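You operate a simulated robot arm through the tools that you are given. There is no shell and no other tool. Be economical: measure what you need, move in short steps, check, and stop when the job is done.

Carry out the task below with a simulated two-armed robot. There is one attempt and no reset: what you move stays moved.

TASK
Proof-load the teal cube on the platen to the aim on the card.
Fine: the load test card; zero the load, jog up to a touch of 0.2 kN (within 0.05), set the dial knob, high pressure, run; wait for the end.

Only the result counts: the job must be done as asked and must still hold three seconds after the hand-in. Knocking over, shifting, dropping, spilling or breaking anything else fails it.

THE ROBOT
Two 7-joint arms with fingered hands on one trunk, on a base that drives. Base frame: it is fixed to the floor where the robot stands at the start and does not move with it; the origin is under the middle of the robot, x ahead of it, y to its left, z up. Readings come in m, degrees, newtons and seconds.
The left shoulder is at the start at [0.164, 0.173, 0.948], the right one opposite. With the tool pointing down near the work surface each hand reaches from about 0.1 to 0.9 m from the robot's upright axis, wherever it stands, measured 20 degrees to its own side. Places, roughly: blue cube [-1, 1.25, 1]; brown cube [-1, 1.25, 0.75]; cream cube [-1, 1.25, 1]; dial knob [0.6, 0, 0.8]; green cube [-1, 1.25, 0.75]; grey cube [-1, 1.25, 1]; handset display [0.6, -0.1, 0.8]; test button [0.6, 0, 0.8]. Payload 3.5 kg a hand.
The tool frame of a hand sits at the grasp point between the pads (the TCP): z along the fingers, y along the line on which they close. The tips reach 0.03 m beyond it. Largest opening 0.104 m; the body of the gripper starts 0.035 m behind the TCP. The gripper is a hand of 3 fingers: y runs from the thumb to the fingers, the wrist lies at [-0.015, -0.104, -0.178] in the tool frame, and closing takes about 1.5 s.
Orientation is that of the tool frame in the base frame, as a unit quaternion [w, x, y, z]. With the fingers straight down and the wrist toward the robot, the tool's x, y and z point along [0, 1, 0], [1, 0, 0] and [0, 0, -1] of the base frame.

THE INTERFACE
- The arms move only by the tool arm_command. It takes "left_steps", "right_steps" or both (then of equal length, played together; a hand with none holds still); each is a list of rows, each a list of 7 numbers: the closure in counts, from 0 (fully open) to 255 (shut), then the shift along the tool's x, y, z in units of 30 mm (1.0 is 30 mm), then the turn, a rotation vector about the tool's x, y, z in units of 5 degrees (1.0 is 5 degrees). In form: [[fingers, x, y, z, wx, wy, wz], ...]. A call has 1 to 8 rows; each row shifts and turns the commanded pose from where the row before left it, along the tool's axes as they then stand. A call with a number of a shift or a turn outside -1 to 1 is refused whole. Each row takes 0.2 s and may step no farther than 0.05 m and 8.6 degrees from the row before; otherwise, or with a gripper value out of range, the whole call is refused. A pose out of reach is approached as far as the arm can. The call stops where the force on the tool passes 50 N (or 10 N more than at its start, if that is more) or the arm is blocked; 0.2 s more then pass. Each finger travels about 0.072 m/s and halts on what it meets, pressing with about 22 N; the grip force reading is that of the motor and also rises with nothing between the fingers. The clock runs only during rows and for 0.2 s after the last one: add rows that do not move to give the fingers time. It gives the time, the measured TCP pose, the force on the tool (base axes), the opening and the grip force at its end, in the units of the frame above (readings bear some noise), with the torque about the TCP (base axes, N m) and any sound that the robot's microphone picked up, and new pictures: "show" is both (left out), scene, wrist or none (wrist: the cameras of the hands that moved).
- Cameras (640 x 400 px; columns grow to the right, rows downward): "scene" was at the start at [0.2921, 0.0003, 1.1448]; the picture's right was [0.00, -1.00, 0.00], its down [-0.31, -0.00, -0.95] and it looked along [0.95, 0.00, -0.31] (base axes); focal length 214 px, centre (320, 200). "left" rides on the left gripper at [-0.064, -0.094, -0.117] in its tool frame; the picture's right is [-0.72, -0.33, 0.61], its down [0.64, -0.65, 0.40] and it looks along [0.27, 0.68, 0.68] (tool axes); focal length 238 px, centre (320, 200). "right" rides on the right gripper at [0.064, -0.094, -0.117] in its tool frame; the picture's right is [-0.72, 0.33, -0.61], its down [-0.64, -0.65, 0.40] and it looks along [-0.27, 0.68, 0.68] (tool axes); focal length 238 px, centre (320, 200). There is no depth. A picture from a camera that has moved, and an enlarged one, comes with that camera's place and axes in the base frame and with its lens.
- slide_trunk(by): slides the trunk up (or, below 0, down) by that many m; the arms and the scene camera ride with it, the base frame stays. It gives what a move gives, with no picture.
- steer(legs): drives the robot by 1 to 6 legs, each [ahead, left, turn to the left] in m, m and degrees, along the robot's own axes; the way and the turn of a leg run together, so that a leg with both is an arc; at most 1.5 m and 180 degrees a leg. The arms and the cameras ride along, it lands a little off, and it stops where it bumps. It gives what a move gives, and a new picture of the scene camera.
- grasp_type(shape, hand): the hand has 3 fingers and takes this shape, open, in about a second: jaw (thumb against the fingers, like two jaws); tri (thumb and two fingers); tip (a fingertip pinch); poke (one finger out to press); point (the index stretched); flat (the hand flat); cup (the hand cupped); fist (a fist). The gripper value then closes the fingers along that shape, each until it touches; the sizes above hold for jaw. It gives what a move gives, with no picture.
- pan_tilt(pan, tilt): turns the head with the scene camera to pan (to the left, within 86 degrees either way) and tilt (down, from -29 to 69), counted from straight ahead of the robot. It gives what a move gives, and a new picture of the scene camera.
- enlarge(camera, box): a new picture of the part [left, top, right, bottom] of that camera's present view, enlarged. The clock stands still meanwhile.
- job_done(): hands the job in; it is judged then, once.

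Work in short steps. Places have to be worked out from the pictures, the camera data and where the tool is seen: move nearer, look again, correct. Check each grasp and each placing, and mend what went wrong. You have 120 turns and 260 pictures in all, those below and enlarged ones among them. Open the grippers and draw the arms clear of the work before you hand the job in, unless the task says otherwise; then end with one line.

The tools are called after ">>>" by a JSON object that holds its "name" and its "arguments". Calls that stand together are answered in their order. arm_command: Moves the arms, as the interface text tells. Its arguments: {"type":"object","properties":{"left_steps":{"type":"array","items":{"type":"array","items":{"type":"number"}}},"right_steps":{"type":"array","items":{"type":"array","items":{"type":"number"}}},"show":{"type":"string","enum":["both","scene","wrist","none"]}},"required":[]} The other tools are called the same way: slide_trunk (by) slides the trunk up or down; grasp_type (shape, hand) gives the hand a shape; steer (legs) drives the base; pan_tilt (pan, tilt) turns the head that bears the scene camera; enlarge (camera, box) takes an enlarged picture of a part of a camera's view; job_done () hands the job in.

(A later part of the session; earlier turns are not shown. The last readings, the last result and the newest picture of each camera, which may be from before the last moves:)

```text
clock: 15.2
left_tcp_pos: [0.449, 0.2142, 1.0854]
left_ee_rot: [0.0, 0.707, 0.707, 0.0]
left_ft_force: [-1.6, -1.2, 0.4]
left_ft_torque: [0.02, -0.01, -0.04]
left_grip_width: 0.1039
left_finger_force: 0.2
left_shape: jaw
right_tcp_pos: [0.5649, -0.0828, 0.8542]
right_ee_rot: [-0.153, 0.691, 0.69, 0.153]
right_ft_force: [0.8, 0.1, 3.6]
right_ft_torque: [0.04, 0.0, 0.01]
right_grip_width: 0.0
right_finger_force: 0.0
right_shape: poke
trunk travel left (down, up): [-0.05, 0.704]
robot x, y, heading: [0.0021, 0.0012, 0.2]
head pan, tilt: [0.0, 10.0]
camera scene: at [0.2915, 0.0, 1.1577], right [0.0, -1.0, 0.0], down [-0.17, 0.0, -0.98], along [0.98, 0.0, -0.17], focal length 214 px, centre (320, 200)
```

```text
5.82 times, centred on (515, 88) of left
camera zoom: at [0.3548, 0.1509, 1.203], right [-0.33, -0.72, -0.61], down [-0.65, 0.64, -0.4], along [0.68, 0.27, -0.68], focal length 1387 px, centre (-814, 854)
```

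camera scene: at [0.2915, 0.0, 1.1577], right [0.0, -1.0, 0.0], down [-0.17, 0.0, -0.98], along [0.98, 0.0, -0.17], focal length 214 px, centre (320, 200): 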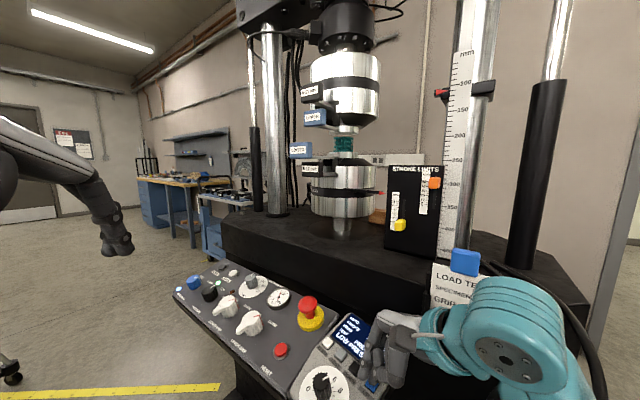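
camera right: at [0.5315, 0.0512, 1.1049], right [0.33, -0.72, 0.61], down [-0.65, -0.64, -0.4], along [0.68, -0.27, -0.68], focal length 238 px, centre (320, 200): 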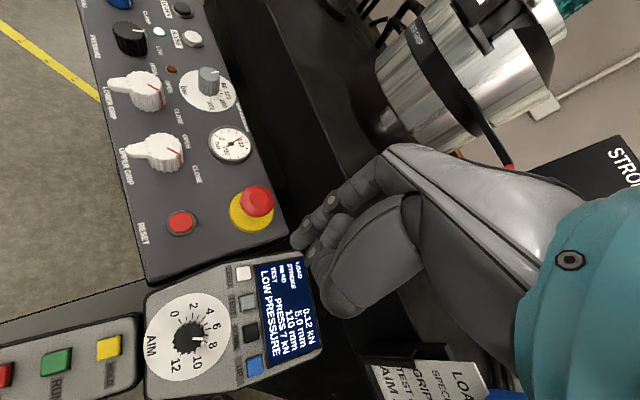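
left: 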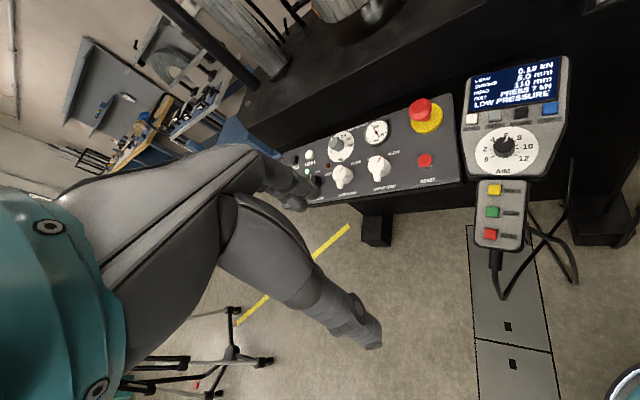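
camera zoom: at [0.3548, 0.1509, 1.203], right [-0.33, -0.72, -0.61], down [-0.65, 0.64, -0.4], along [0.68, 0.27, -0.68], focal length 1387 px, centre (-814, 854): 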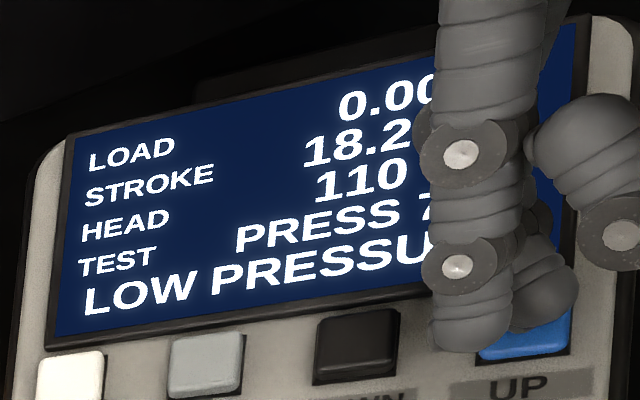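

Stroke 18.2 mm, jog is ramping up (~8 mm/s); remaining gap about 12 mm. Release now, then tap slowly.

>>> {"name": "arm_command", "arguments": {"right_steps": [[0, 0.11, 0, -0.24, 0, 0, 0]], "show": "none"}}

>>> {"name": "enlarge", "arguments": {"camera": "scene", "box": [310, 110, 390, 170]}}

>>> {"name": "enlarge", "arguments": {"camera": "left", "box": [460, 55, 570, 120]}}

```text
clock: 15.6
left_tcp_pos: [0.4487, 0.2131, 1.0856]
left_ee_rot: [0.0, 0.707, 0.707, 0.0]
left_ft_force: [-0.2, 0.0, 0.4]
left_ft_torque: [-0.01, 0.02, 0.0]
left_grip_width: 0.1036
left_finger_force: 0.1
left_shape: jaw
right_tcp_pos: [0.5664, -0.0829, 0.861]
right_ee_rot: [-0.153, 0.691, 0.69, 0.152]
right_ft_force: [-1.2, -0.6, -0.1]
right_ft_torque: [-0.04, -0.04, -0.01]
right_grip_width: 0.0
right_finger_force: 0.0
right_shape: poke
trunk travel left (down, up): [-0.05, 0.704]
robot x, y, heading: [-0.0043, 0.0004, 0.0]
head pan, tilt: [0.0, 10.0]
```

```text
6.67 times, centred on (350, 140) of scene
camera zoom: at [0.2917, -0.0001, 1.1577], right [0.0, -1.0, 0.0], down [-0.17, 0.0, -0.98], along [0.98, 0.0, -0.17], focal length 1430 px, centre (120, 600)
```

zoom: 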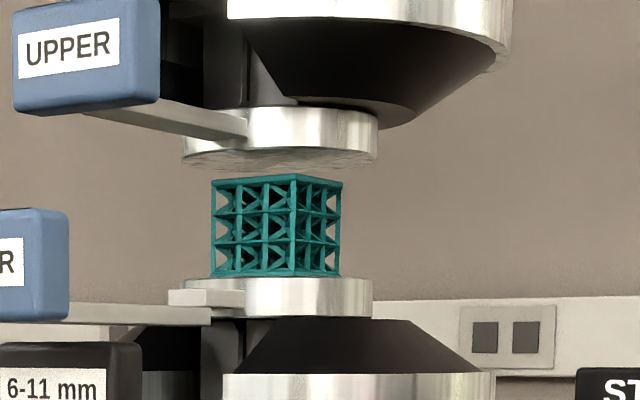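

```text
5.82 times, centred on (515, 88) of left
camera zoom: at [0.3551, 0.1508, 1.2028], right [-0.33, -0.72, -0.61], down [-0.65, 0.64, -0.4], along [0.68, 0.27, -0.68], focal length 1387 px, centre (-814, 854)
```

zoom: 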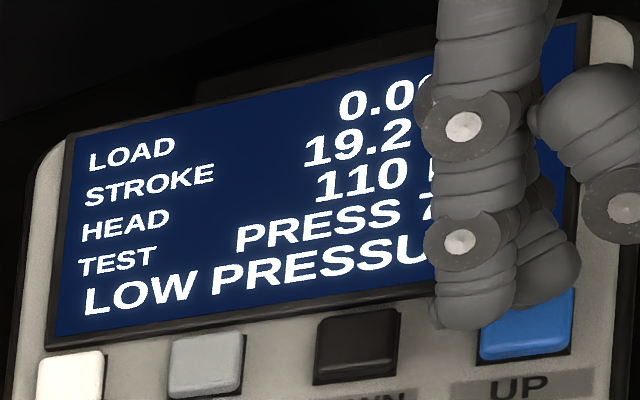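

Gap still ~8–10 mm. Pulse UP: down, hold 0.4 s, up.

>>> {"name": "arm_command", "arguments": {"right_steps": [[0, -0.11, 0, 0.24, 0, 0, 0], [0, 0, 0, 0, 0, 0, 0], [0, 0, 0, 0, 0, 0, 0], [0, 0.11, 0, -0.24, 0, 0, 0], [0, 0, 0, 0, 0, 0, 0]], "show": "none"}}

>>> {"name": "enlarge", "arguments": {"camera": "scene", "box": [310, 110, 390, 170]}}

>>> {"name": "enlarge", "arguments": {"camera": "left", "box": [460, 55, 570, 120]}}

```text
clock: 16.8
left_tcp_pos: [0.4485, 0.2143, 1.0862]
left_ee_rot: [0.0, 0.707, 0.707, 0.0]
left_ft_force: [-0.6, 0.7, -0.4]
left_ft_torque: [0.01, 0.0, 0.01]
left_grip_width: 0.1037
left_finger_force: 0.1
left_shape: jaw
right_tcp_pos: [0.5658, -0.0827, 0.8608]
right_ee_rot: [-0.154, 0.691, 0.69, 0.153]
right_ft_force: [0.1, -0.2, -0.1]
right_ft_torque: [-0.02, 0.0, 0.02]
right_grip_width: 0.0003
right_finger_force: 0.0
right_shape: poke
trunk travel left (down, up): [-0.05, 0.704]
robot x, y, heading: [-0.001, 0.0012, -0.3]
head pan, tilt: [0.0, 10.0]
heard: click
```

```text
6.67 times, centred on (350, 140) of scene
camera zoom: at [0.2918, -0.0001, 1.1577], right [0.0, -1.0, 0.0], down [-0.17, 0.0, -0.98], along [0.98, 0.0, -0.17], focal length 1430 px, centre (120, 600)
```

zoom: 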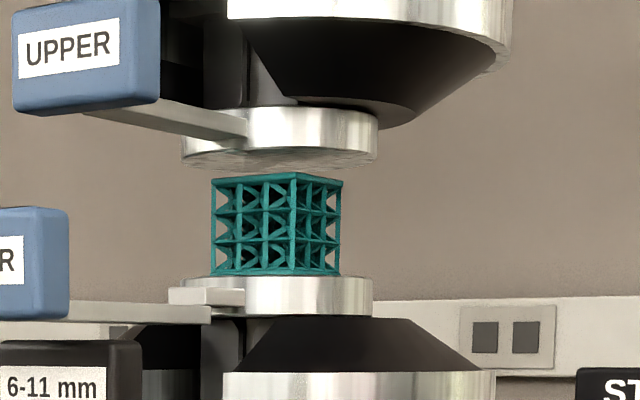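

```text
5.82 times, centred on (515, 88) of left
camera zoom: at [0.3551, 0.1508, 1.2028], right [-0.33, -0.72, -0.61], down [-0.65, 0.64, -0.4], along [0.68, 0.27, -0.68], focal length 1387 px, centre (-814, 854)
```

zoom: 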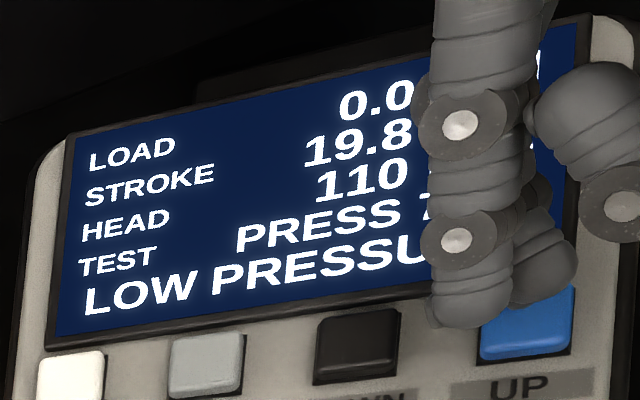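

A short pulse gave 0.6 mm. Try a 1 s hold.

>>> {"name": "arm_command", "arguments": {"right_steps": [[0, -0.11, 0, 0.24, 0, 0, 0], [0, 0, 0, 0, 0, 0, 0], [0, 0, 0, 0, 0, 0, 0], [0, 0, 0, 0, 0, 0, 0], [0, 0, 0, 0, 0, 0, 0], [0, 0, 0, 0, 0, 0, 0], [0, 0.11, 0, -0.24, 0, 0, 0], [0, 0, 0, 0, 0, 0, 0]], "show": "none"}}

>>> {"name": "enlarge", "arguments": {"camera": "scene", "box": [310, 110, 390, 170]}}

>>> {"name": "enlarge", "arguments": {"camera": "left", "box": [460, 55, 570, 120]}}

```text
clock: 18.6
left_tcp_pos: [0.4488, 0.2147, 1.0857]
left_ee_rot: [0.001, 0.707, 0.708, 0.0]
left_ft_force: [0.0, 0.4, -0.1]
left_ft_torque: [0.02, 0.01, 0.01]
left_grip_width: 0.104
left_finger_force: 0.0
left_shape: jaw
right_tcp_pos: [0.5651, -0.0815, 0.8608]
right_ee_rot: [-0.153, 0.69, 0.69, 0.152]
right_ft_force: [0.5, 0.6, -0.2]
right_ft_torque: [0.01, -0.03, 0.01]
right_grip_width: 0.0
right_finger_force: 0.0
right_shape: poke
trunk travel left (down, up): [-0.05, 0.704]
robot x, y, heading: [0.0018, 0.0011, -0.2]
head pan, tilt: [0.0, 10.0]
heard: click
```

```text
6.67 times, centred on (350, 140) of scene
camera zoom: at [0.2918, -0.0001, 1.1577], right [0.0, -1.0, 0.0], down [-0.17, 0.0, -0.98], along [0.98, 0.0, -0.17], focal length 1430 px, centre (120, 600)
```

zoom: 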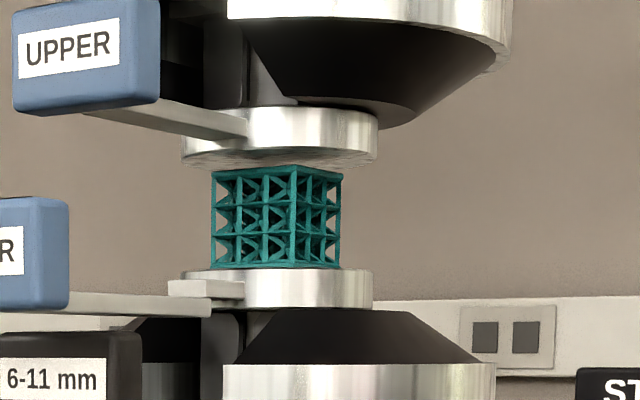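

```text
5.82 times, centred on (515, 88) of left
camera zoom: at [0.3551, 0.1508, 1.2028], right [-0.33, -0.72, -0.61], down [-0.65, 0.64, -0.4], along [0.68, 0.27, -0.68], focal length 1387 px, centre (-814, 854)
```

zoom: 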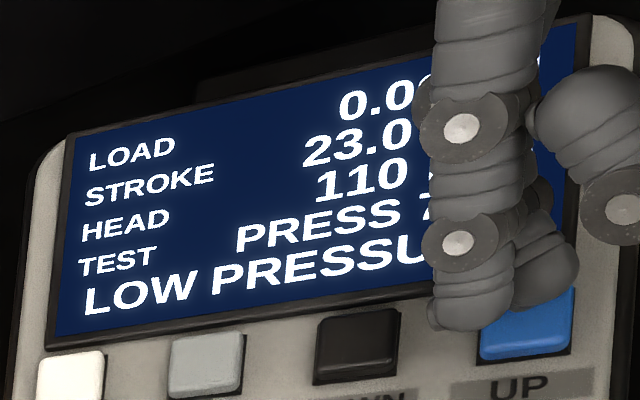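

Gap perhaps ~3–4 mm now. Slightly longer short pulse (0.6 s).

>>> {"name": "arm_command", "arguments": {"right_steps": [[0, -0.11, 0, 0.24, 0, 0, 0], [0, 0, 0, 0, 0, 0, 0], [0, 0, 0, 0, 0, 0, 0], [0, 0, 0, 0, 0, 0, 0], [0, 0.11, 0, -0.24, 0, 0, 0], [0, 0, 0, 0, 0, 0, 0]], "show": "none"}}

>>> {"name": "enlarge", "arguments": {"camera": "scene", "box": [325, 120, 365, 150]}}

>>> {"name": "enlarge", "arguments": {"camera": "left", "box": [460, 55, 570, 120]}}

```text
clock: 20.0
left_tcp_pos: [0.4497, 0.2138, 1.0855]
left_ee_rot: [0.0, 0.708, 0.706, 0.001]
left_ft_force: [0.7, -0.6, 0.2]
left_ft_torque: [0.01, 0.03, 0.01]
left_grip_width: 0.1038
left_finger_force: 0.1
left_shape: jaw
right_tcp_pos: [0.5652, -0.0823, 0.8613]
right_ee_rot: [-0.153, 0.691, 0.69, 0.152]
right_ft_force: [0.0, 0.4, 0.3]
right_ft_torque: [0.03, 0.01, 0.01]
right_grip_width: 0.0
right_finger_force: 0.0
right_shape: poke
trunk travel left (down, up): [-0.05, 0.704]
robot x, y, heading: [0.0002, -0.0034, 0.4]
head pan, tilt: [0.0, 10.0]
heard: click
```

```text
13.33 times, centred on (345, 135) of scene
camera zoom: at [0.2918, -0.0001, 1.1577], right [0.0, -1.0, 0.0], down [-0.17, 0.0, -0.98], along [0.98, 0.0, -0.17], focal length 2860 px, centre (-13, 1067)
```

zoom: 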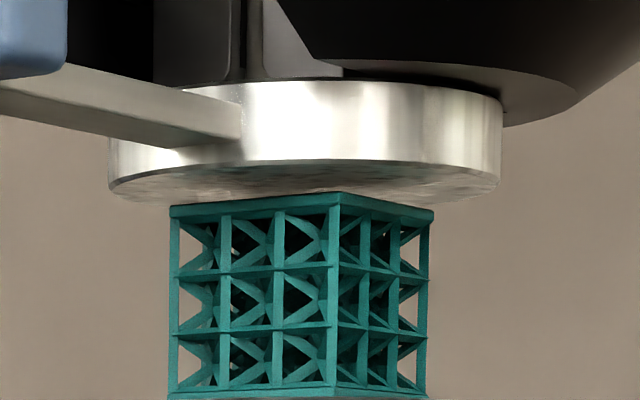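

```text
5.82 times, centred on (515, 88) of left
camera zoom: at [0.3551, 0.1508, 1.2028], right [-0.33, -0.72, -0.61], down [-0.65, 0.64, -0.4], along [0.68, 0.27, -0.68], focal length 1387 px, centre (-814, 854)
```

zoom: 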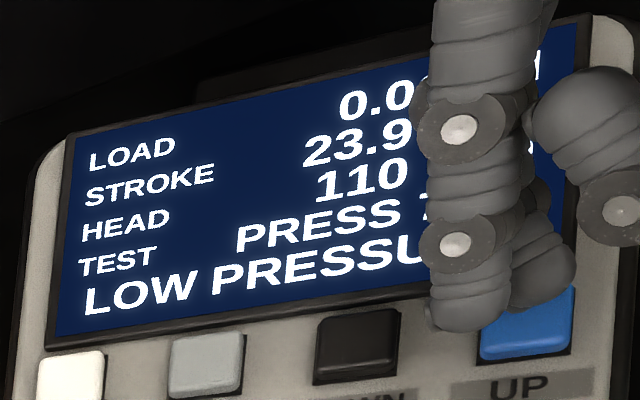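

About 5 mm left. Another 1 s hold (~3.2 mm).

>>> {"name": "arm_command", "arguments": {"right_steps": [[0, -0.11, 0, 0.24, 0, 0, 0], [0, 0, 0, 0, 0, 0, 0], [0, 0, 0, 0, 0, 0, 0], [0, 0, 0, 0, 0, 0, 0], [0, 0, 0, 0, 0, 0, 0], [0, 0, 0, 0, 0, 0, 0], [0, 0.11, 0, -0.24, 0, 0, 0], [0, 0, 0, 0, 0, 0, 0]], "show": "none"}}

>>> {"name": "enlarge", "arguments": {"camera": "scene", "box": [325, 120, 365, 150]}}

>>> {"name": "enlarge", "arguments": {"camera": "left", "box": [460, 55, 570, 120]}}

```text
clock: 21.8
left_tcp_pos: [0.4488, 0.2155, 1.0858]
left_ee_rot: [0.0, 0.707, 0.707, 0.0]
left_ft_force: [0.9, 0.0, 0.3]
left_ft_torque: [-0.03, -0.03, -0.01]
left_grip_width: 0.104
left_finger_force: 0.0
left_shape: jaw
right_tcp_pos: [0.5671, -0.0824, 0.8616]
right_ee_rot: [-0.153, 0.692, 0.689, 0.152]
right_ft_force: [-0.3, 0.3, 0.0]
right_ft_torque: [-0.01, 0.03, -0.01]
right_grip_width: 0.0001
right_finger_force: 0.1
right_shape: poke
trunk travel left (down, up): [-0.05, 0.704]
robot x, y, heading: [-0.0002, -0.0044, 0.0]
head pan, tilt: [0.0, 10.0]
heard: click
```

```text
13.33 times, centred on (345, 135) of scene
camera zoom: at [0.2918, -0.0001, 1.1577], right [0.0, -1.0, 0.0], down [-0.17, 0.0, -0.98], along [0.98, 0.0, -0.17], focal length 2860 px, centre (-13, 1067)
```

zoom: 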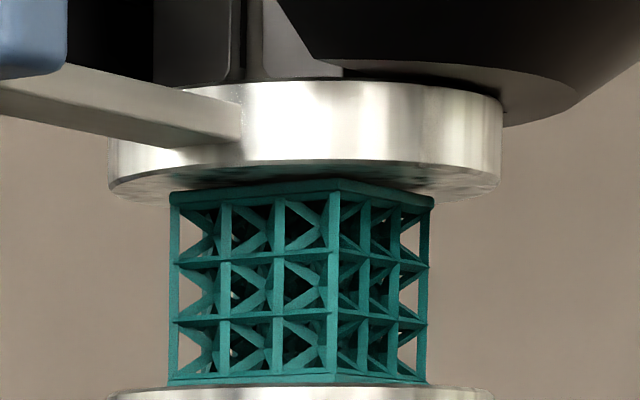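

```text
5.82 times, centred on (515, 88) of left
camera zoom: at [0.3551, 0.1508, 1.2028], right [-0.33, -0.72, -0.61], down [-0.65, 0.64, -0.4], along [0.68, 0.27, -0.68], focal length 1387 px, centre (-814, 854)
```

zoom: 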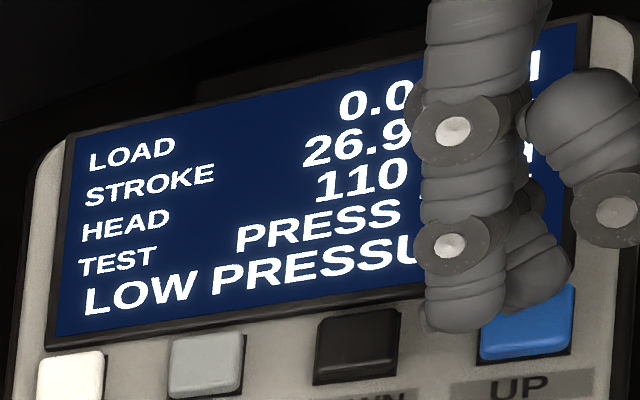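

About 2 mm left. I shift the left hand forward 12 cm to see the load digits past the finger.

>>> {"name": "arm_command", "arguments": {"left_steps": [[0, 0, 1, 0, 0, 0, 0], [0, 0, 1, 0, 0, 0, 0], [0, 0, 1, 0, 0, 0, 0], [0, 0, 1, 0, 0, 0, 0], [0, 0, 0, 0, 0, 0, 0]], "show": "wrist"}}

```text
clock: 23.0
left_tcp_pos: [0.5692, 0.2157, 1.0879]
left_ee_rot: [0.0, 0.707, 0.707, 0.0]
left_ft_force: [-0.3, 0.0, 0.3]
left_ft_torque: [-0.02, -0.02, 0.0]
left_grip_width: 0.1037
left_finger_force: 0.1
left_shape: jaw
right_tcp_pos: [0.5673, -0.0822, 0.8626]
right_ee_rot: [-0.153, 0.69, 0.69, 0.154]
right_ft_force: [0.4, 0.0, 0.8]
right_ft_torque: [-0.03, -0.01, 0.01]
right_grip_width: 0.0
right_finger_force: 0.0
right_shape: poke
trunk travel left (down, up): [-0.05, 0.704]
robot x, y, heading: [0.0007, 0.0053, 0.2]
head pan, tilt: [0.0, 10.0]
camera left: at [0.4749, 0.1509, 1.2033], right [-0.33, -0.72, -0.61], down [-0.65, 0.64, -0.4], along [0.68, 0.27, -0.68], focal length 238 px, centre (320, 200)
```

left: 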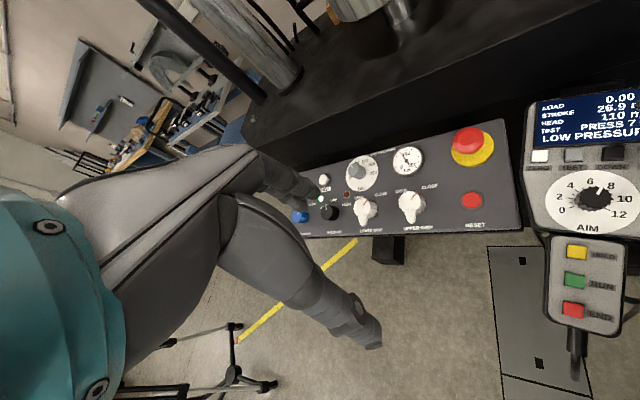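

Load digits now visible (0.00). Pulse UP with 0.6 s hold.

>>> {"name": "arm_command", "arguments": {"right_steps": [[0, -0.11, 0, 0.24, 0, 0, 0], [0, 0, 0, 0, 0, 0, 0], [0, 0, 0, 0, 0, 0, 0], [0, 0, 0, 0, 0, 0, 0], [0, 0.11, 0, -0.24, 0, 0, 0], [0, 0, 0, 0, 0, 0, 0]], "show": "none"}}

>>> {"name": "enlarge", "arguments": {"camera": "left", "box": [530, 80, 640, 150]}}

>>> {"name": "enlarge", "arguments": {"camera": "scene", "box": [325, 120, 365, 150]}}

```text
clock: 24.4
left_tcp_pos: [0.5688, 0.2142, 1.0861]
left_ee_rot: [0.0, 0.708, 0.707, 0.0]
left_ft_force: [-0.5, 0.7, 1.1]
left_ft_torque: [-0.03, -0.01, 0.0]
left_grip_width: 0.1036
left_finger_force: 0.1
left_shape: jaw
right_tcp_pos: [0.5667, -0.0808, 0.8602]
right_ee_rot: [-0.154, 0.69, 0.691, 0.152]
right_ft_force: [-0.2, -0.3, 0.1]
right_ft_torque: [0.01, 0.02, 0.0]
right_grip_width: 0.0
right_finger_force: 0.1
right_shape: poke
trunk travel left (down, up): [-0.05, 0.704]
robot x, y, heading: [0.0011, 0.0024, -0.3]
head pan, tilt: [0.0, 10.0]
heard: click
```

```text
5.71 times, centred on (585, 115) of left
camera zoom: at [0.4747, 0.1509, 1.2032], right [-0.33, -0.72, -0.61], down [-0.65, 0.64, -0.4], along [0.68, 0.27, -0.68], focal length 1362 px, centre (-1194, 686)
```

zoom: 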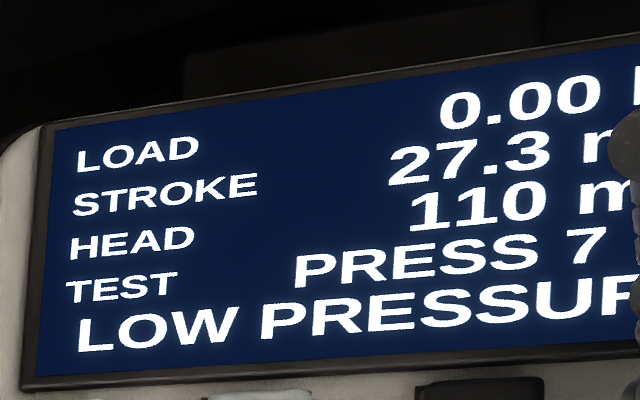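

```text
13.33 times, centred on (345, 135) of scene
camera zoom: at [0.2918, -0.0001, 1.1577], right [0.0, -1.0, 0.0], down [-0.17, 0.0, -0.98], along [0.98, 0.0, -0.17], focal length 2860 px, centre (-13, 1067)
```

zoom: 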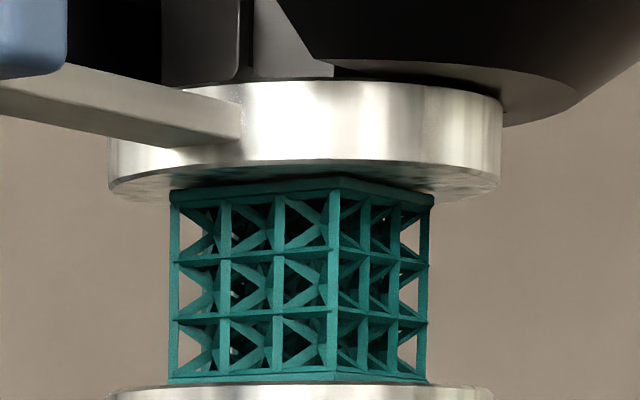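

27.3 mm, still 0.00. Repeat the pulse.

>>> {"name": "arm_command", "arguments": {"right_steps": [[0, -0.11, 0, 0.24, 0, 0, 0], [0, 0, 0, 0, 0, 0, 0], [0, 0, 0, 0, 0, 0, 0], [0, 0, 0, 0, 0, 0, 0], [0, 0.11, 0, -0.24, 0, 0, 0], [0, 0, 0, 0, 0, 0, 0]], "show": "none"}}

>>> {"name": "enlarge", "arguments": {"camera": "left", "box": [530, 80, 640, 150]}}

```text
clock: 25.8
left_tcp_pos: [0.568, 0.2135, 1.0861]
left_ee_rot: [-0.001, 0.707, 0.707, 0.0]
left_ft_force: [0.3, 1.0, 0.3]
left_ft_torque: [-0.01, 0.02, 0.01]
left_grip_width: 0.1035
left_finger_force: 0.1
left_shape: jaw
right_tcp_pos: [0.5655, -0.0824, 0.8606]
right_ee_rot: [-0.153, 0.691, 0.69, 0.152]
right_ft_force: [0.4, 0.1, -0.4]
right_ft_torque: [0.02, -0.02, -0.02]
right_grip_width: 0.0001
right_finger_force: 0.1
right_shape: poke
trunk travel left (down, up): [-0.05, 0.704]
robot x, y, heading: [0.0031, 0.0011, -0.1]
head pan, tilt: [0.0, 10.0]
heard: click
```

```text
5.71 times, centred on (585, 115) of left
camera zoom: at [0.4746, 0.1509, 1.2032], right [-0.33, -0.72, -0.61], down [-0.65, 0.64, -0.4], along [0.68, 0.27, -0.68], focal length 1362 px, centre (-1194, 686)
```

zoom: 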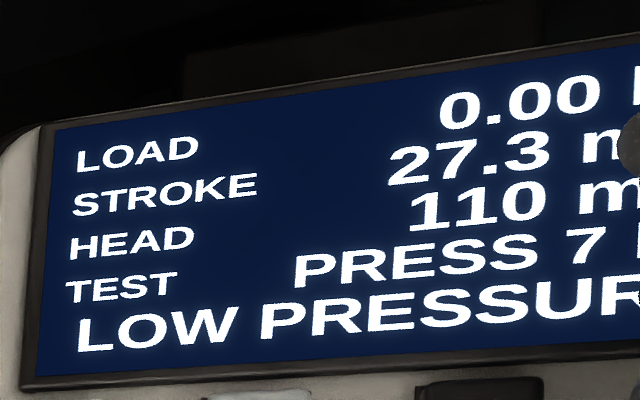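

No advance - the press was marginal. Press 1.5 mm deeper with 0.4 s hold.

>>> {"name": "arm_command", "arguments": {"right_steps": [[0, -0.13, 0, 0.285, 0, 0, 0], [0, 0, 0, 0, 0, 0, 0], [0, 0, 0, 0, 0, 0, 0], [0, 0.13, 0, -0.285, 0, 0, 0], [0, 0, 0, 0, 0, 0, 0]], "show": "none"}}

>>> {"name": "enlarge", "arguments": {"camera": "left", "box": [530, 80, 640, 150]}}

```text
clock: 27.0
left_tcp_pos: [0.5685, 0.2146, 1.0864]
left_ee_rot: [0.0, 0.707, 0.707, 0.0]
left_ft_force: [0.0, 0.3, 0.1]
left_ft_torque: [0.0, 0.01, -0.01]
left_grip_width: 0.1035
left_finger_force: 0.1
left_shape: jaw
right_tcp_pos: [0.566, -0.0836, 0.8608]
right_ee_rot: [-0.154, 0.691, 0.69, 0.152]
right_ft_force: [0.1, 1.3, -0.1]
right_ft_torque: [-0.02, 0.0, 0.03]
right_grip_width: 0.0001
right_finger_force: 0.0
right_shape: poke
trunk travel left (down, up): [-0.05, 0.704]
robot x, y, heading: [-0.0003, -0.0018, -0.5]
head pan, tilt: [0.0, 10.0]
heard: click
```

```text
5.71 times, centred on (585, 115) of left
camera zoom: at [0.4747, 0.1509, 1.2032], right [-0.33, -0.72, -0.61], down [-0.65, 0.64, -0.4], along [0.68, 0.27, -0.68], focal length 1362 px, centre (-1194, 686)
```

zoom: 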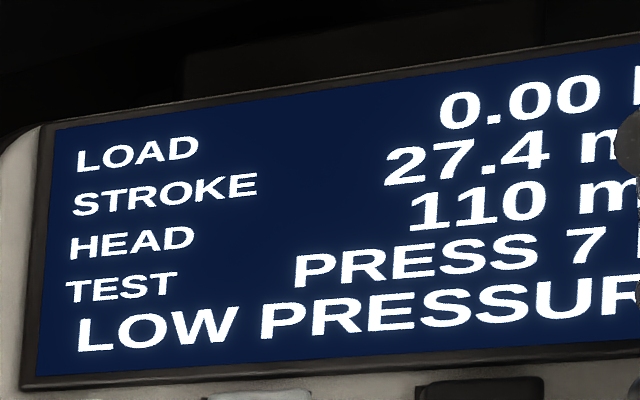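

27.4 mm; slow near contact. Hold 0.8 s.

>>> {"name": "arm_command", "arguments": {"right_steps": [[0, -0.13, 0, 0.285, 0, 0, 0], [0, 0, 0, 0, 0, 0, 0], [0, 0, 0, 0, 0, 0, 0], [0, 0, 0, 0, 0, 0, 0], [0, 0, 0, 0, 0, 0, 0], [0, 0.13, 0, -0.285, 0, 0, 0], [0, 0, 0, 0, 0, 0, 0]], "show": "none"}}

>>> {"name": "enlarge", "arguments": {"camera": "left", "box": [530, 80, 640, 150]}}

```text
clock: 28.6
left_tcp_pos: [0.5681, 0.2136, 1.0863]
left_ee_rot: [0.0, 0.707, 0.707, 0.0]
left_ft_force: [-0.2, -0.7, -0.2]
left_ft_torque: [0.03, -0.03, -0.01]
left_grip_width: 0.1037
left_finger_force: 0.1
left_shape: jaw
right_tcp_pos: [0.5652, -0.0826, 0.8597]
right_ee_rot: [-0.154, 0.691, 0.69, 0.151]
right_ft_force: [-0.2, -0.8, 0.5]
right_ft_torque: [0.0, 0.02, 0.0]
right_grip_width: 0.0001
right_finger_force: 0.0
right_shape: poke
trunk travel left (down, up): [-0.05, 0.704]
robot x, y, heading: [-0.0, 0.001, 0.2]
head pan, tilt: [0.0, 10.0]
heard: click
```

```text
5.71 times, centred on (585, 115) of left
camera zoom: at [0.4747, 0.1509, 1.2031], right [-0.33, -0.72, -0.61], down [-0.65, 0.64, -0.4], along [0.68, 0.27, -0.68], focal length 1362 px, centre (-1194, 686)
```

zoom: 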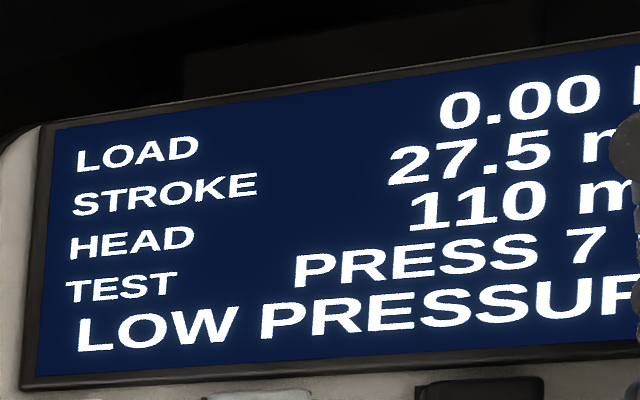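

The machine creeps near contact. Press and hold, reading as it goes.

>>> {"name": "arm_command", "arguments": {"right_steps": [[0, -0.13, 0, 0.285, 0, 0, 0], [0, 0, 0, 0, 0, 0, 0], [0, 0, 0, 0, 0, 0, 0], [0, 0, 0, 0, 0, 0, 0], [0, 0, 0, 0, 0, 0, 0], [0, 0, 0, 0, 0, 0, 0], [0, 0, 0, 0, 0, 0, 0]], "show": "none"}}

>>> {"name": "enlarge", "arguments": {"camera": "left", "box": [530, 80, 640, 150]}}

```text
clock: 30.2
left_tcp_pos: [0.5667, 0.2149, 1.0873]
left_ee_rot: [0.0, 0.707, 0.707, 0.0]
left_ft_force: [0.1, -0.7, -0.3]
left_ft_torque: [-0.01, -0.02, 0.01]
left_grip_width: 0.1037
left_finger_force: 0.0
left_shape: jaw
right_tcp_pos: [0.5657, -0.083, 0.8517]
right_ee_rot: [-0.152, 0.691, 0.69, 0.153]
right_ft_force: [1.8, 1.4, 14.1]
right_ft_torque: [0.04, -0.05, -0.04]
right_grip_width: 0.0
right_finger_force: 0.0
right_shape: poke
trunk travel left (down, up): [-0.05, 0.704]
robot x, y, heading: [0.0003, 0.0008, -0.1]
head pan, tilt: [0.0, 10.0]
heard: click
```

```text
5.71 times, centred on (585, 115) of left
camera zoom: at [0.4736, 0.1512, 1.2037], right [-0.33, -0.72, -0.61], down [-0.65, 0.64, -0.41], along [0.68, 0.27, -0.68], focal length 1362 px, centre (-1194, 686)
```

zoom: 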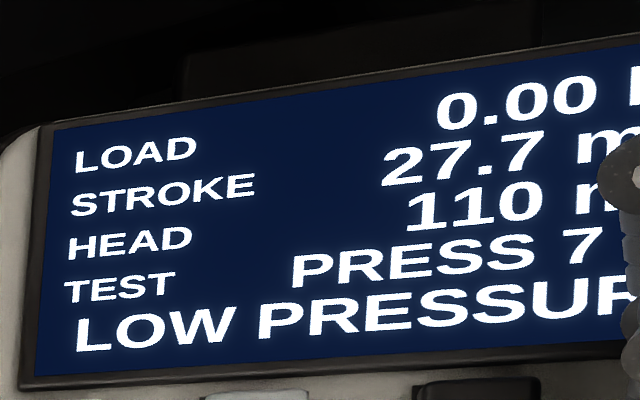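

Rate ≈0.17 mm/s. Keep holding about 1.2 s and read.

>>> {"name": "arm_command", "arguments": {"right_steps": [[0, 0, 0, 0, 0, 0, 0], [0, 0, 0, 0, 0, 0, 0], [0, 0, 0, 0, 0, 0, 0], [0, 0, 0, 0, 0, 0, 0], [0, 0, 0, 0, 0, 0, 0]], "show": "none"}}

>>> {"name": "enlarge", "arguments": {"camera": "left", "box": [530, 80, 640, 150]}}

```text
clock: 31.4
left_tcp_pos: [0.5683, 0.2145, 1.0867]
left_ee_rot: [-0.001, 0.707, 0.707, 0.0]
left_ft_force: [-0.1, -0.7, 0.2]
left_ft_torque: [-0.02, -0.01, 0.02]
left_grip_width: 0.1036
left_finger_force: 0.0
left_shape: jaw
right_tcp_pos: [0.5653, -0.0827, 0.8521]
right_ee_rot: [-0.153, 0.69, 0.69, 0.153]
right_ft_force: [2.1, 1.5, 13.8]
right_ft_torque: [0.09, 0.0, -0.04]
right_grip_width: 0.0001
right_finger_force: 0.0
right_shape: poke
trunk travel left (down, up): [-0.05, 0.704]
robot x, y, heading: [-0.0013, -0.0024, -0.3]
head pan, tilt: [0.0, 10.0]
```

```text
5.71 times, centred on (585, 115) of left
camera zoom: at [0.4736, 0.1512, 1.2037], right [-0.33, -0.72, -0.61], down [-0.65, 0.64, -0.4], along [0.68, 0.27, -0.68], focal length 1362 px, centre (-1194, 686)
```

zoom: 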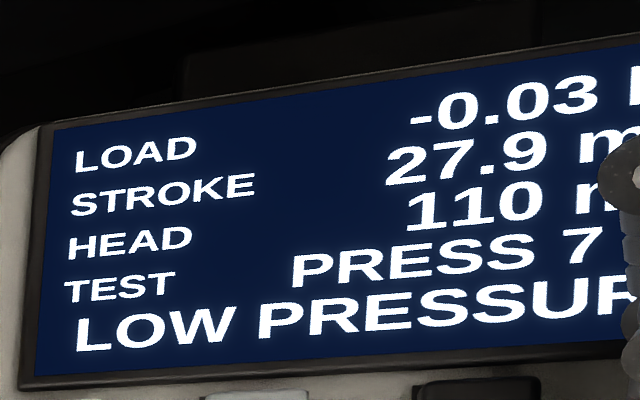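

Contact: -0.03 kN (compression negative). Advance in 0.4 s steps.

>>> {"name": "arm_command", "arguments": {"right_steps": [[0, 0, 0, 0, 0, 0, 0]], "show": "none"}}

>>> {"name": "enlarge", "arguments": {"camera": "left", "box": [530, 80, 640, 150]}}

```text
clock: 31.8
left_tcp_pos: [0.5665, 0.2143, 1.0869]
left_ee_rot: [0.0, 0.707, 0.707, -0.001]
left_ft_force: [-0.3, 0.6, 0.9]
left_ft_torque: [-0.03, 0.04, 0.02]
left_grip_width: 0.1039
left_finger_force: 0.1
left_shape: jaw
right_tcp_pos: [0.5649, -0.083, 0.8511]
right_ee_rot: [-0.153, 0.69, 0.69, 0.154]
right_ft_force: [2.3, 2.5, 14.0]
right_ft_torque: [0.1, -0.02, -0.02]
right_grip_width: 0.0
right_finger_force: 0.1
right_shape: poke
trunk travel left (down, up): [-0.05, 0.704]
robot x, y, heading: [-0.0006, -0.0004, -0.1]
head pan, tilt: [0.0, 10.0]
```

```text
5.71 times, centred on (585, 115) of left
camera zoom: at [0.4736, 0.1513, 1.2037], right [-0.33, -0.72, -0.61], down [-0.65, 0.64, -0.41], along [0.68, 0.27, -0.68], focal length 1362 px, centre (-1194, 686)
```

zoom: 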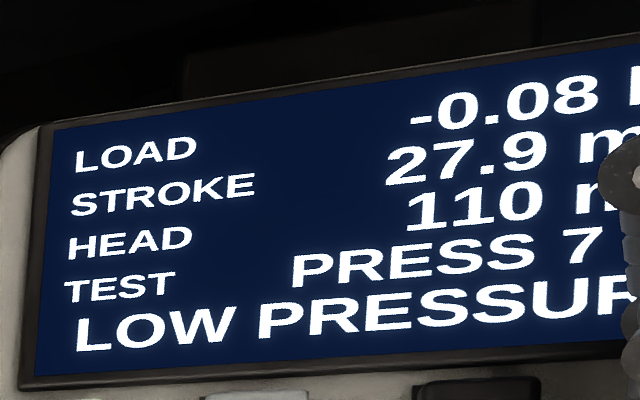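

0.125 kN/s. Hold 0.8 s more then release.

>>> {"name": "arm_command", "arguments": {"right_steps": [[0, 0, 0, 0, 0, 0, 0], [0, 0, 0, 0, 0, 0, 0], [0, 0, 0, 0, 0, 0, 0], [0, 0, 0, 0, 0, 0, 0], [0, 0.13, 0, -0.285, 0, 0, 0], [0, 0, 0, 0, 0, 0, 0]], "show": "none"}}

>>> {"name": "enlarge", "arguments": {"camera": "left", "box": [530, 80, 640, 150]}}

```text
clock: 33.2
left_tcp_pos: [0.5682, 0.2148, 1.0867]
left_ee_rot: [0.0, 0.707, 0.707, 0.0]
left_ft_force: [0.5, -0.9, -0.6]
left_ft_torque: [-0.01, 0.01, -0.02]
left_grip_width: 0.1038
left_finger_force: 0.1
left_shape: jaw
right_tcp_pos: [0.5657, -0.0836, 0.8601]
right_ee_rot: [-0.154, 0.69, 0.691, 0.151]
right_ft_force: [-0.5, -1.2, 0.0]
right_ft_torque: [-0.01, -0.01, 0.0]
right_grip_width: 0.0002
right_finger_force: 0.1
right_shape: poke
trunk travel left (down, up): [-0.05, 0.704]
robot x, y, heading: [0.0009, 0.0008, -0.1]
head pan, tilt: [0.0, 10.0]
```

```text
5.71 times, centred on (585, 115) of left
camera zoom: at [0.4747, 0.1508, 1.2031], right [-0.33, -0.72, -0.61], down [-0.65, 0.64, -0.4], along [0.68, 0.27, -0.68], focal length 1362 px, centre (-1194, 686)
```

zoom: 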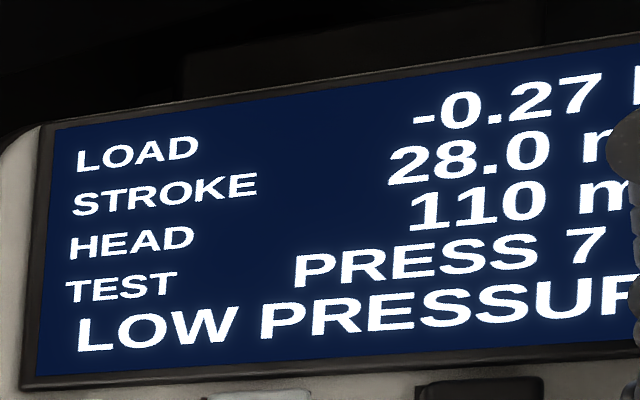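

Slight overshoot (-0.27, band is 0.15–0.25). I go to the DOWN button for a brief tap.

>>> {"name": "arm_command", "arguments": {"right_steps": [[0, 0.14, 0, -0.3, 0, 0, 0], [0, 0.733, 0.717, 0.12, 0, 0, 0], [0, -0.14, 0, 0.3, 0, 0, 0], [0, 0, 0, 0, 0, 0, 0]], "show": "none"}}

>>> {"name": "pan_tilt", "arguments": {"pan": 0, "tilt": 45}}

>>> {"name": "enlarge", "arguments": {"camera": "scene", "box": [300, 140, 400, 210]}}

>>> {"name": "enlarge", "arguments": {"camera": "left", "box": [530, 80, 640, 170]}}

```text
clock: 34.2
left_tcp_pos: [0.5688, 0.2137, 1.0864]
left_ee_rot: [0.0, 0.707, 0.707, -0.001]
left_ft_force: [-0.5, 0.1, 0.1]
left_ft_torque: [-0.02, 0.02, 0.01]
left_grip_width: 0.1038
left_finger_force: 0.0
left_shape: jaw
right_tcp_pos: [0.587, -0.0616, 0.8676]
right_ee_rot: [-0.153, 0.69, 0.691, 0.153]
right_ft_force: [-0.8, 0.1, 1.1]
right_ft_torque: [0.01, 0.04, 0.0]
right_grip_width: 0.0
right_finger_force: 0.1
right_shape: poke
trunk travel left (down, up): [-0.05, 0.704]
robot x, y, heading: [-0.0004, 0.0019, 0.1]
head pan, tilt: [0.0, 10.0]
```

```text
clock: 35.2
left_tcp_pos: [0.5688, 0.2138, 1.0863]
left_ee_rot: [0.0, 0.708, 0.707, 0.0]
left_ft_force: [-0.7, 1.1, 0.5]
left_ft_torque: [0.0, 0.01, -0.03]
left_grip_width: 0.1038
left_finger_force: 0.0
left_shape: jaw
right_tcp_pos: [0.5885, -0.0611, 0.8674]
right_ee_rot: [-0.153, 0.69, 0.69, 0.154]
right_ft_force: [-0.5, 0.0, 0.6]
right_ft_torque: [0.05, 0.01, -0.01]
right_grip_width: 0.0001
right_finger_force: 0.1
right_shape: poke
trunk travel left (down, up): [-0.05, 0.704]
robot x, y, heading: [-0.0014, 0.0041, -0.2]
head pan, tilt: [0.0, 45.0]
camera scene: at [0.2801, -0.0001, 1.1028], right [0.0, -1.0, 0.0], down [-0.71, 0.0, -0.71], along [0.71, 0.0, -0.71], focal length 214 px, centre (320, 200)
```

scene: 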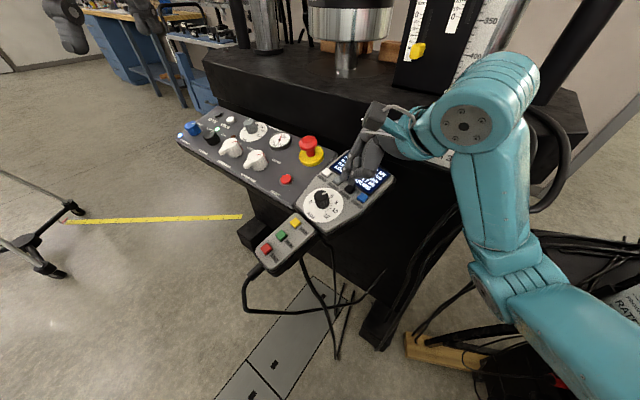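

```text
5.71 times, centred on (350, 175) of scene
camera zoom: at [0.2801, -0.0001, 1.1028], right [0.0, -1.0, 0.0], down [-0.71, 0.0, -0.71], along [0.71, 0.0, -0.71], focal length 1226 px, centre (149, 343)
```

zoom: 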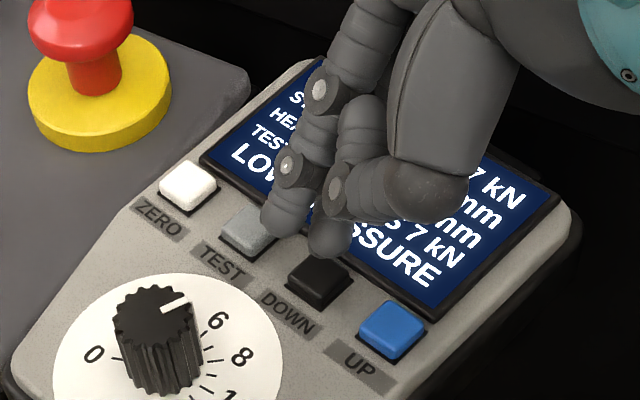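

```text
4.44 times, centred on (585, 125) of left
camera zoom: at [0.4746, 0.1509, 1.2033], right [-0.33, -0.72, -0.61], down [-0.65, 0.64, -0.4], along [0.68, 0.27, -0.68], focal length 1059 px, centre (-858, 533)
```

zoom: 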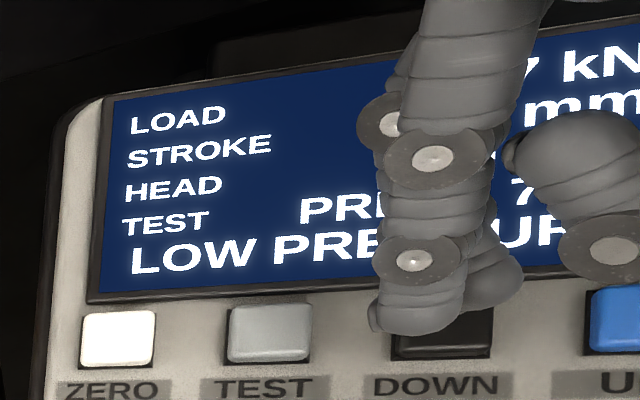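

Thumb is above DOWN. Shift 4 mm closer and tap once briefly.

>>> {"name": "arm_command", "arguments": {"right_steps": [[0, -0.07, -0.13, 0.15, 0, 0, 0], [0, -0.085, 0, 0.18, 0, 0, 0], [0, 0.085, 0, -0.18, 0, 0, 0], [0, 0, 0, 0, 0, 0, 0]], "show": "none"}}

>>> {"name": "enlarge", "arguments": {"camera": "scene", "box": [300, 140, 400, 210]}}

>>> {"name": "enlarge", "arguments": {"camera": "left", "box": [530, 80, 640, 170]}}

```text
clock: 36.2
left_tcp_pos: [0.569, 0.2134, 1.0871]
left_ee_rot: [-0.001, 0.707, 0.707, 0.0]
left_ft_force: [0.0, 0.8, -1.1]
left_ft_torque: [0.01, 0.01, 0.0]
left_grip_width: 0.1039
left_finger_force: 0.1
left_shape: jaw
right_tcp_pos: [0.583, -0.0602, 0.8634]
right_ee_rot: [-0.153, 0.69, 0.69, 0.153]
right_ft_force: [0.1, -1.1, -0.3]
right_ft_torque: [0.0, 0.0, 0.02]
right_grip_width: 0.0001
right_finger_force: 0.0
right_shape: poke
trunk travel left (down, up): [-0.05, 0.704]
robot x, y, heading: [0.0027, 0.002, -0.1]
head pan, tilt: [0.0, 45.0]
```

```text
5.71 times, centred on (350, 175) of scene
camera zoom: at [0.2801, -0.0001, 1.1028], right [0.0, -1.0, 0.0], down [-0.71, 0.0, -0.71], along [0.71, 0.0, -0.71], focal length 1226 px, centre (149, 343)
```

zoom: 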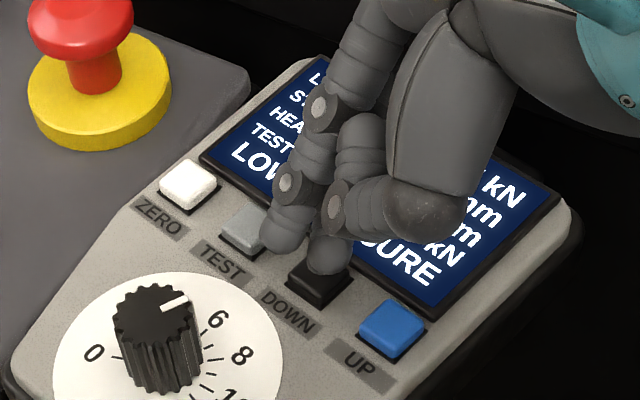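

```text
4.44 times, centred on (585, 125) of left
camera zoom: at [0.4746, 0.1509, 1.2033], right [-0.33, -0.72, -0.61], down [-0.65, 0.64, -0.4], along [0.68, 0.27, -0.68], focal length 1059 px, centre (-858, 533)
```

zoom: 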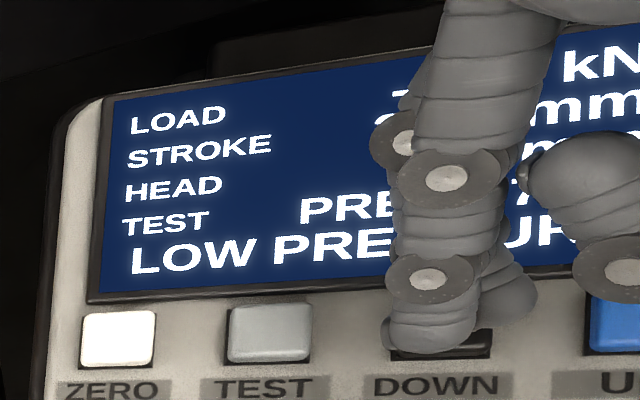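

No click. Nudge 3 mm nearer and tap 2 mm deeper.

>>> {"name": "arm_command", "arguments": {"right_steps": [[0, -0.03, -0.1, 0, 0, 0, 0], [0, -0.11, 0, 0.235, 0, 0, 0], [0, 0.11, 0, -0.235, 0, 0, 0], [0, 0, 0, 0, 0, 0, 0]], "show": "none"}}

>>> {"name": "enlarge", "arguments": {"camera": "scene", "box": [300, 140, 400, 210]}}

```text
clock: 37.2
left_tcp_pos: [0.5685, 0.2145, 1.0871]
left_ee_rot: [0.0, 0.707, 0.708, 0.0]
left_ft_force: [0.6, 0.4, -0.4]
left_ft_torque: [0.0, 0.0, 0.02]
left_grip_width: 0.1037
left_finger_force: 0.1
left_shape: jaw
right_tcp_pos: [0.5818, -0.0608, 0.8621]
right_ee_rot: [-0.153, 0.691, 0.69, 0.153]
right_ft_force: [0.1, -0.4, 0.8]
right_ft_torque: [0.0, 0.02, 0.0]
right_grip_width: 0.0002
right_finger_force: 0.0
right_shape: poke
trunk travel left (down, up): [-0.05, 0.704]
robot x, y, heading: [0.0, 0.0009, -0.1]
head pan, tilt: [0.0, 45.0]
heard: click
```

```text
5.71 times, centred on (350, 175) of scene
camera zoom: at [0.2801, -0.0001, 1.1028], right [0.0, -1.0, 0.0], down [-0.71, 0.0, -0.71], along [0.71, 0.0, -0.71], focal length 1226 px, centre (149, 343)
```

zoom: 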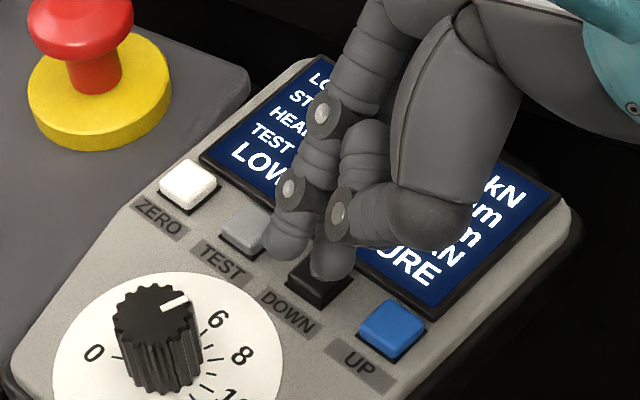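

Clicked. Raise 45 mm to read the display.

>>> {"name": "arm_command", "arguments": {"right_steps": [[0, 0.25, -0.5, -0.5, 0, 0, 0], [0, 0.25, -0.5, -0.5, 0, 0, 0], [0, 0.25, -0.5, -0.5, 0, 0, 0], [0, 0, 0, 0, 0, 0, 0]], "show": "none"}}

>>> {"name": "enlarge", "arguments": {"camera": "left", "box": [530, 80, 640, 170]}}

>>> {"name": "enlarge", "arguments": {"camera": "scene", "box": [300, 140, 400, 210]}}

```text
clock: 38.2
left_tcp_pos: [0.5683, 0.2148, 1.0863]
left_ee_rot: [0.0, 0.707, 0.707, 0.0]
left_ft_force: [-0.2, 0.2, -0.7]
left_ft_torque: [-0.05, 0.02, 0.02]
left_grip_width: 0.1037
left_finger_force: 0.1
left_shape: jaw
right_tcp_pos: [0.5355, -0.0601, 0.9131]
right_ee_rot: [-0.153, 0.691, 0.69, 0.153]
right_ft_force: [0.3, 0.1, -0.1]
right_ft_torque: [0.01, 0.03, 0.0]
right_grip_width: 0.0
right_finger_force: 0.0
right_shape: poke
trunk travel left (down, up): [-0.05, 0.704]
robot x, y, heading: [-0.0046, 0.0002, -0.1]
head pan, tilt: [0.0, 45.0]
```

```text
4.44 times, centred on (585, 125) of left
camera zoom: at [0.4747, 0.1509, 1.2032], right [-0.33, -0.72, -0.61], down [-0.65, 0.64, -0.4], along [0.68, 0.27, -0.68], focal length 1059 px, centre (-858, 533)
```

zoom: 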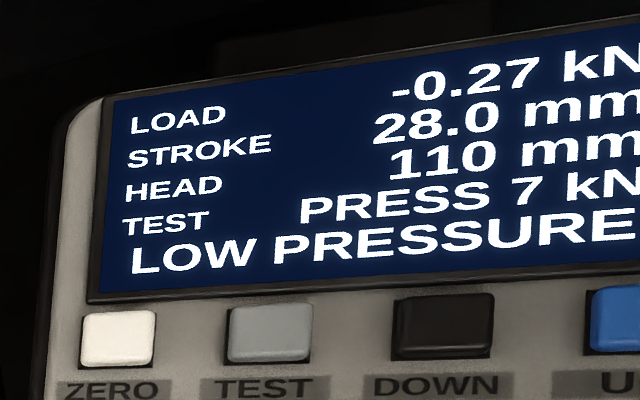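

```text
5.71 times, centred on (350, 175) of scene
camera zoom: at [0.2801, -0.0001, 1.1027], right [0.0, -1.0, 0.0], down [-0.71, 0.0, -0.71], along [0.71, 0.0, -0.71], focal length 1226 px, centre (149, 343)
```

zoom: 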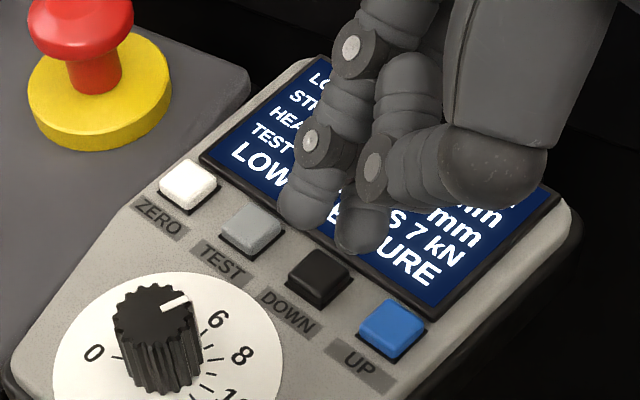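

Still -0.27; the tap was too short. Return and tap with a 0.2 s hold, then withdraw and read.

>>> {"name": "arm_command", "arguments": {"right_steps": [[0, -0.25, 0.5, 0.5, 0, 0, 0], [0, -0.25, 0.5, 0.5, 0, 0, 0], [0, -0.25, 0.5, 0.5, 0, 0, 0], [0, 0, 0, 0, 0, 0, 0], [0, -0.11, 0, 0.235, 0, 0, 0], [0, 0, 0, 0, 0, 0, 0], [0, 0.11, 0, -0.235, 0, 0, 0]], "show": "none"}}

>>> {"name": "arm_command", "arguments": {"right_steps": [[0, 0.25, -0.5, -0.5, 0, 0, 0], [0, 0.25, -0.5, -0.5, 0, 0, 0], [0, 0.25, -0.5, -0.5, 0, 0, 0], [0, 0, 0, 0, 0, 0, 0]], "show": "none"}}

>>> {"name": "enlarge", "arguments": {"camera": "left", "box": [530, 80, 640, 170]}}

```text
clock: 39.8
left_tcp_pos: [0.5683, 0.2145, 1.0859]
left_ee_rot: [0.001, 0.707, 0.707, -0.001]
left_ft_force: [-0.4, 0.4, -0.2]
left_ft_torque: [-0.01, 0.03, 0.02]
left_grip_width: 0.1037
left_finger_force: 0.1
left_shape: jaw
right_tcp_pos: [0.582, -0.0629, 0.8628]
right_ee_rot: [-0.152, 0.691, 0.691, 0.152]
right_ft_force: [-0.4, 0.1, 0.0]
right_ft_torque: [0.0, -0.02, 0.01]
right_grip_width: 0.0
right_finger_force: 0.0
right_shape: poke
trunk travel left (down, up): [-0.05, 0.704]
robot x, y, heading: [0.0009, 0.0009, 0.0]
head pan, tilt: [0.0, 45.0]
heard: click
```

```text
clock: 40.8
left_tcp_pos: [0.5686, 0.2139, 1.0862]
left_ee_rot: [0.0, 0.707, 0.707, 0.001]
left_ft_force: [0.4, 0.4, -1.3]
left_ft_torque: [-0.02, -0.02, -0.02]
left_grip_width: 0.1035
left_finger_force: 0.0
left_shape: jaw
right_tcp_pos: [0.5362, -0.0603, 0.913]
right_ee_rot: [-0.154, 0.69, 0.69, 0.153]
right_ft_force: [0.1, -0.2, 0.0]
right_ft_torque: [0.0, 0.0, 0.0]
right_grip_width: 0.0
right_finger_force: 0.1
right_shape: poke
trunk travel left (down, up): [-0.05, 0.704]
robot x, y, heading: [0.0035, 0.0005, 0.0]
head pan, tilt: [0.0, 45.0]
```

```text
4.44 times, centred on (585, 125) of left
camera zoom: at [0.4747, 0.1509, 1.2032], right [-0.33, -0.72, -0.61], down [-0.65, 0.64, -0.4], along [0.68, 0.27, -0.68], focal length 1059 px, centre (-858, 533)
```

zoom: 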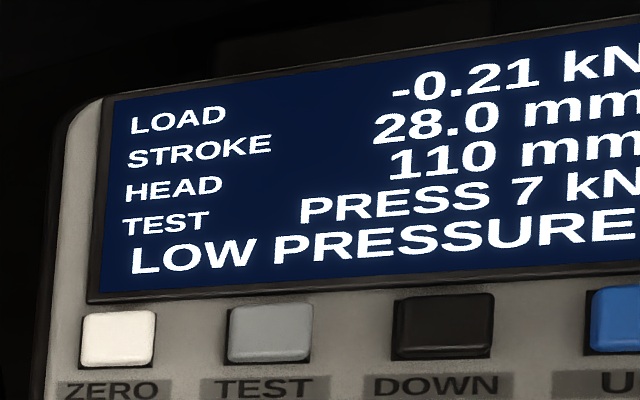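

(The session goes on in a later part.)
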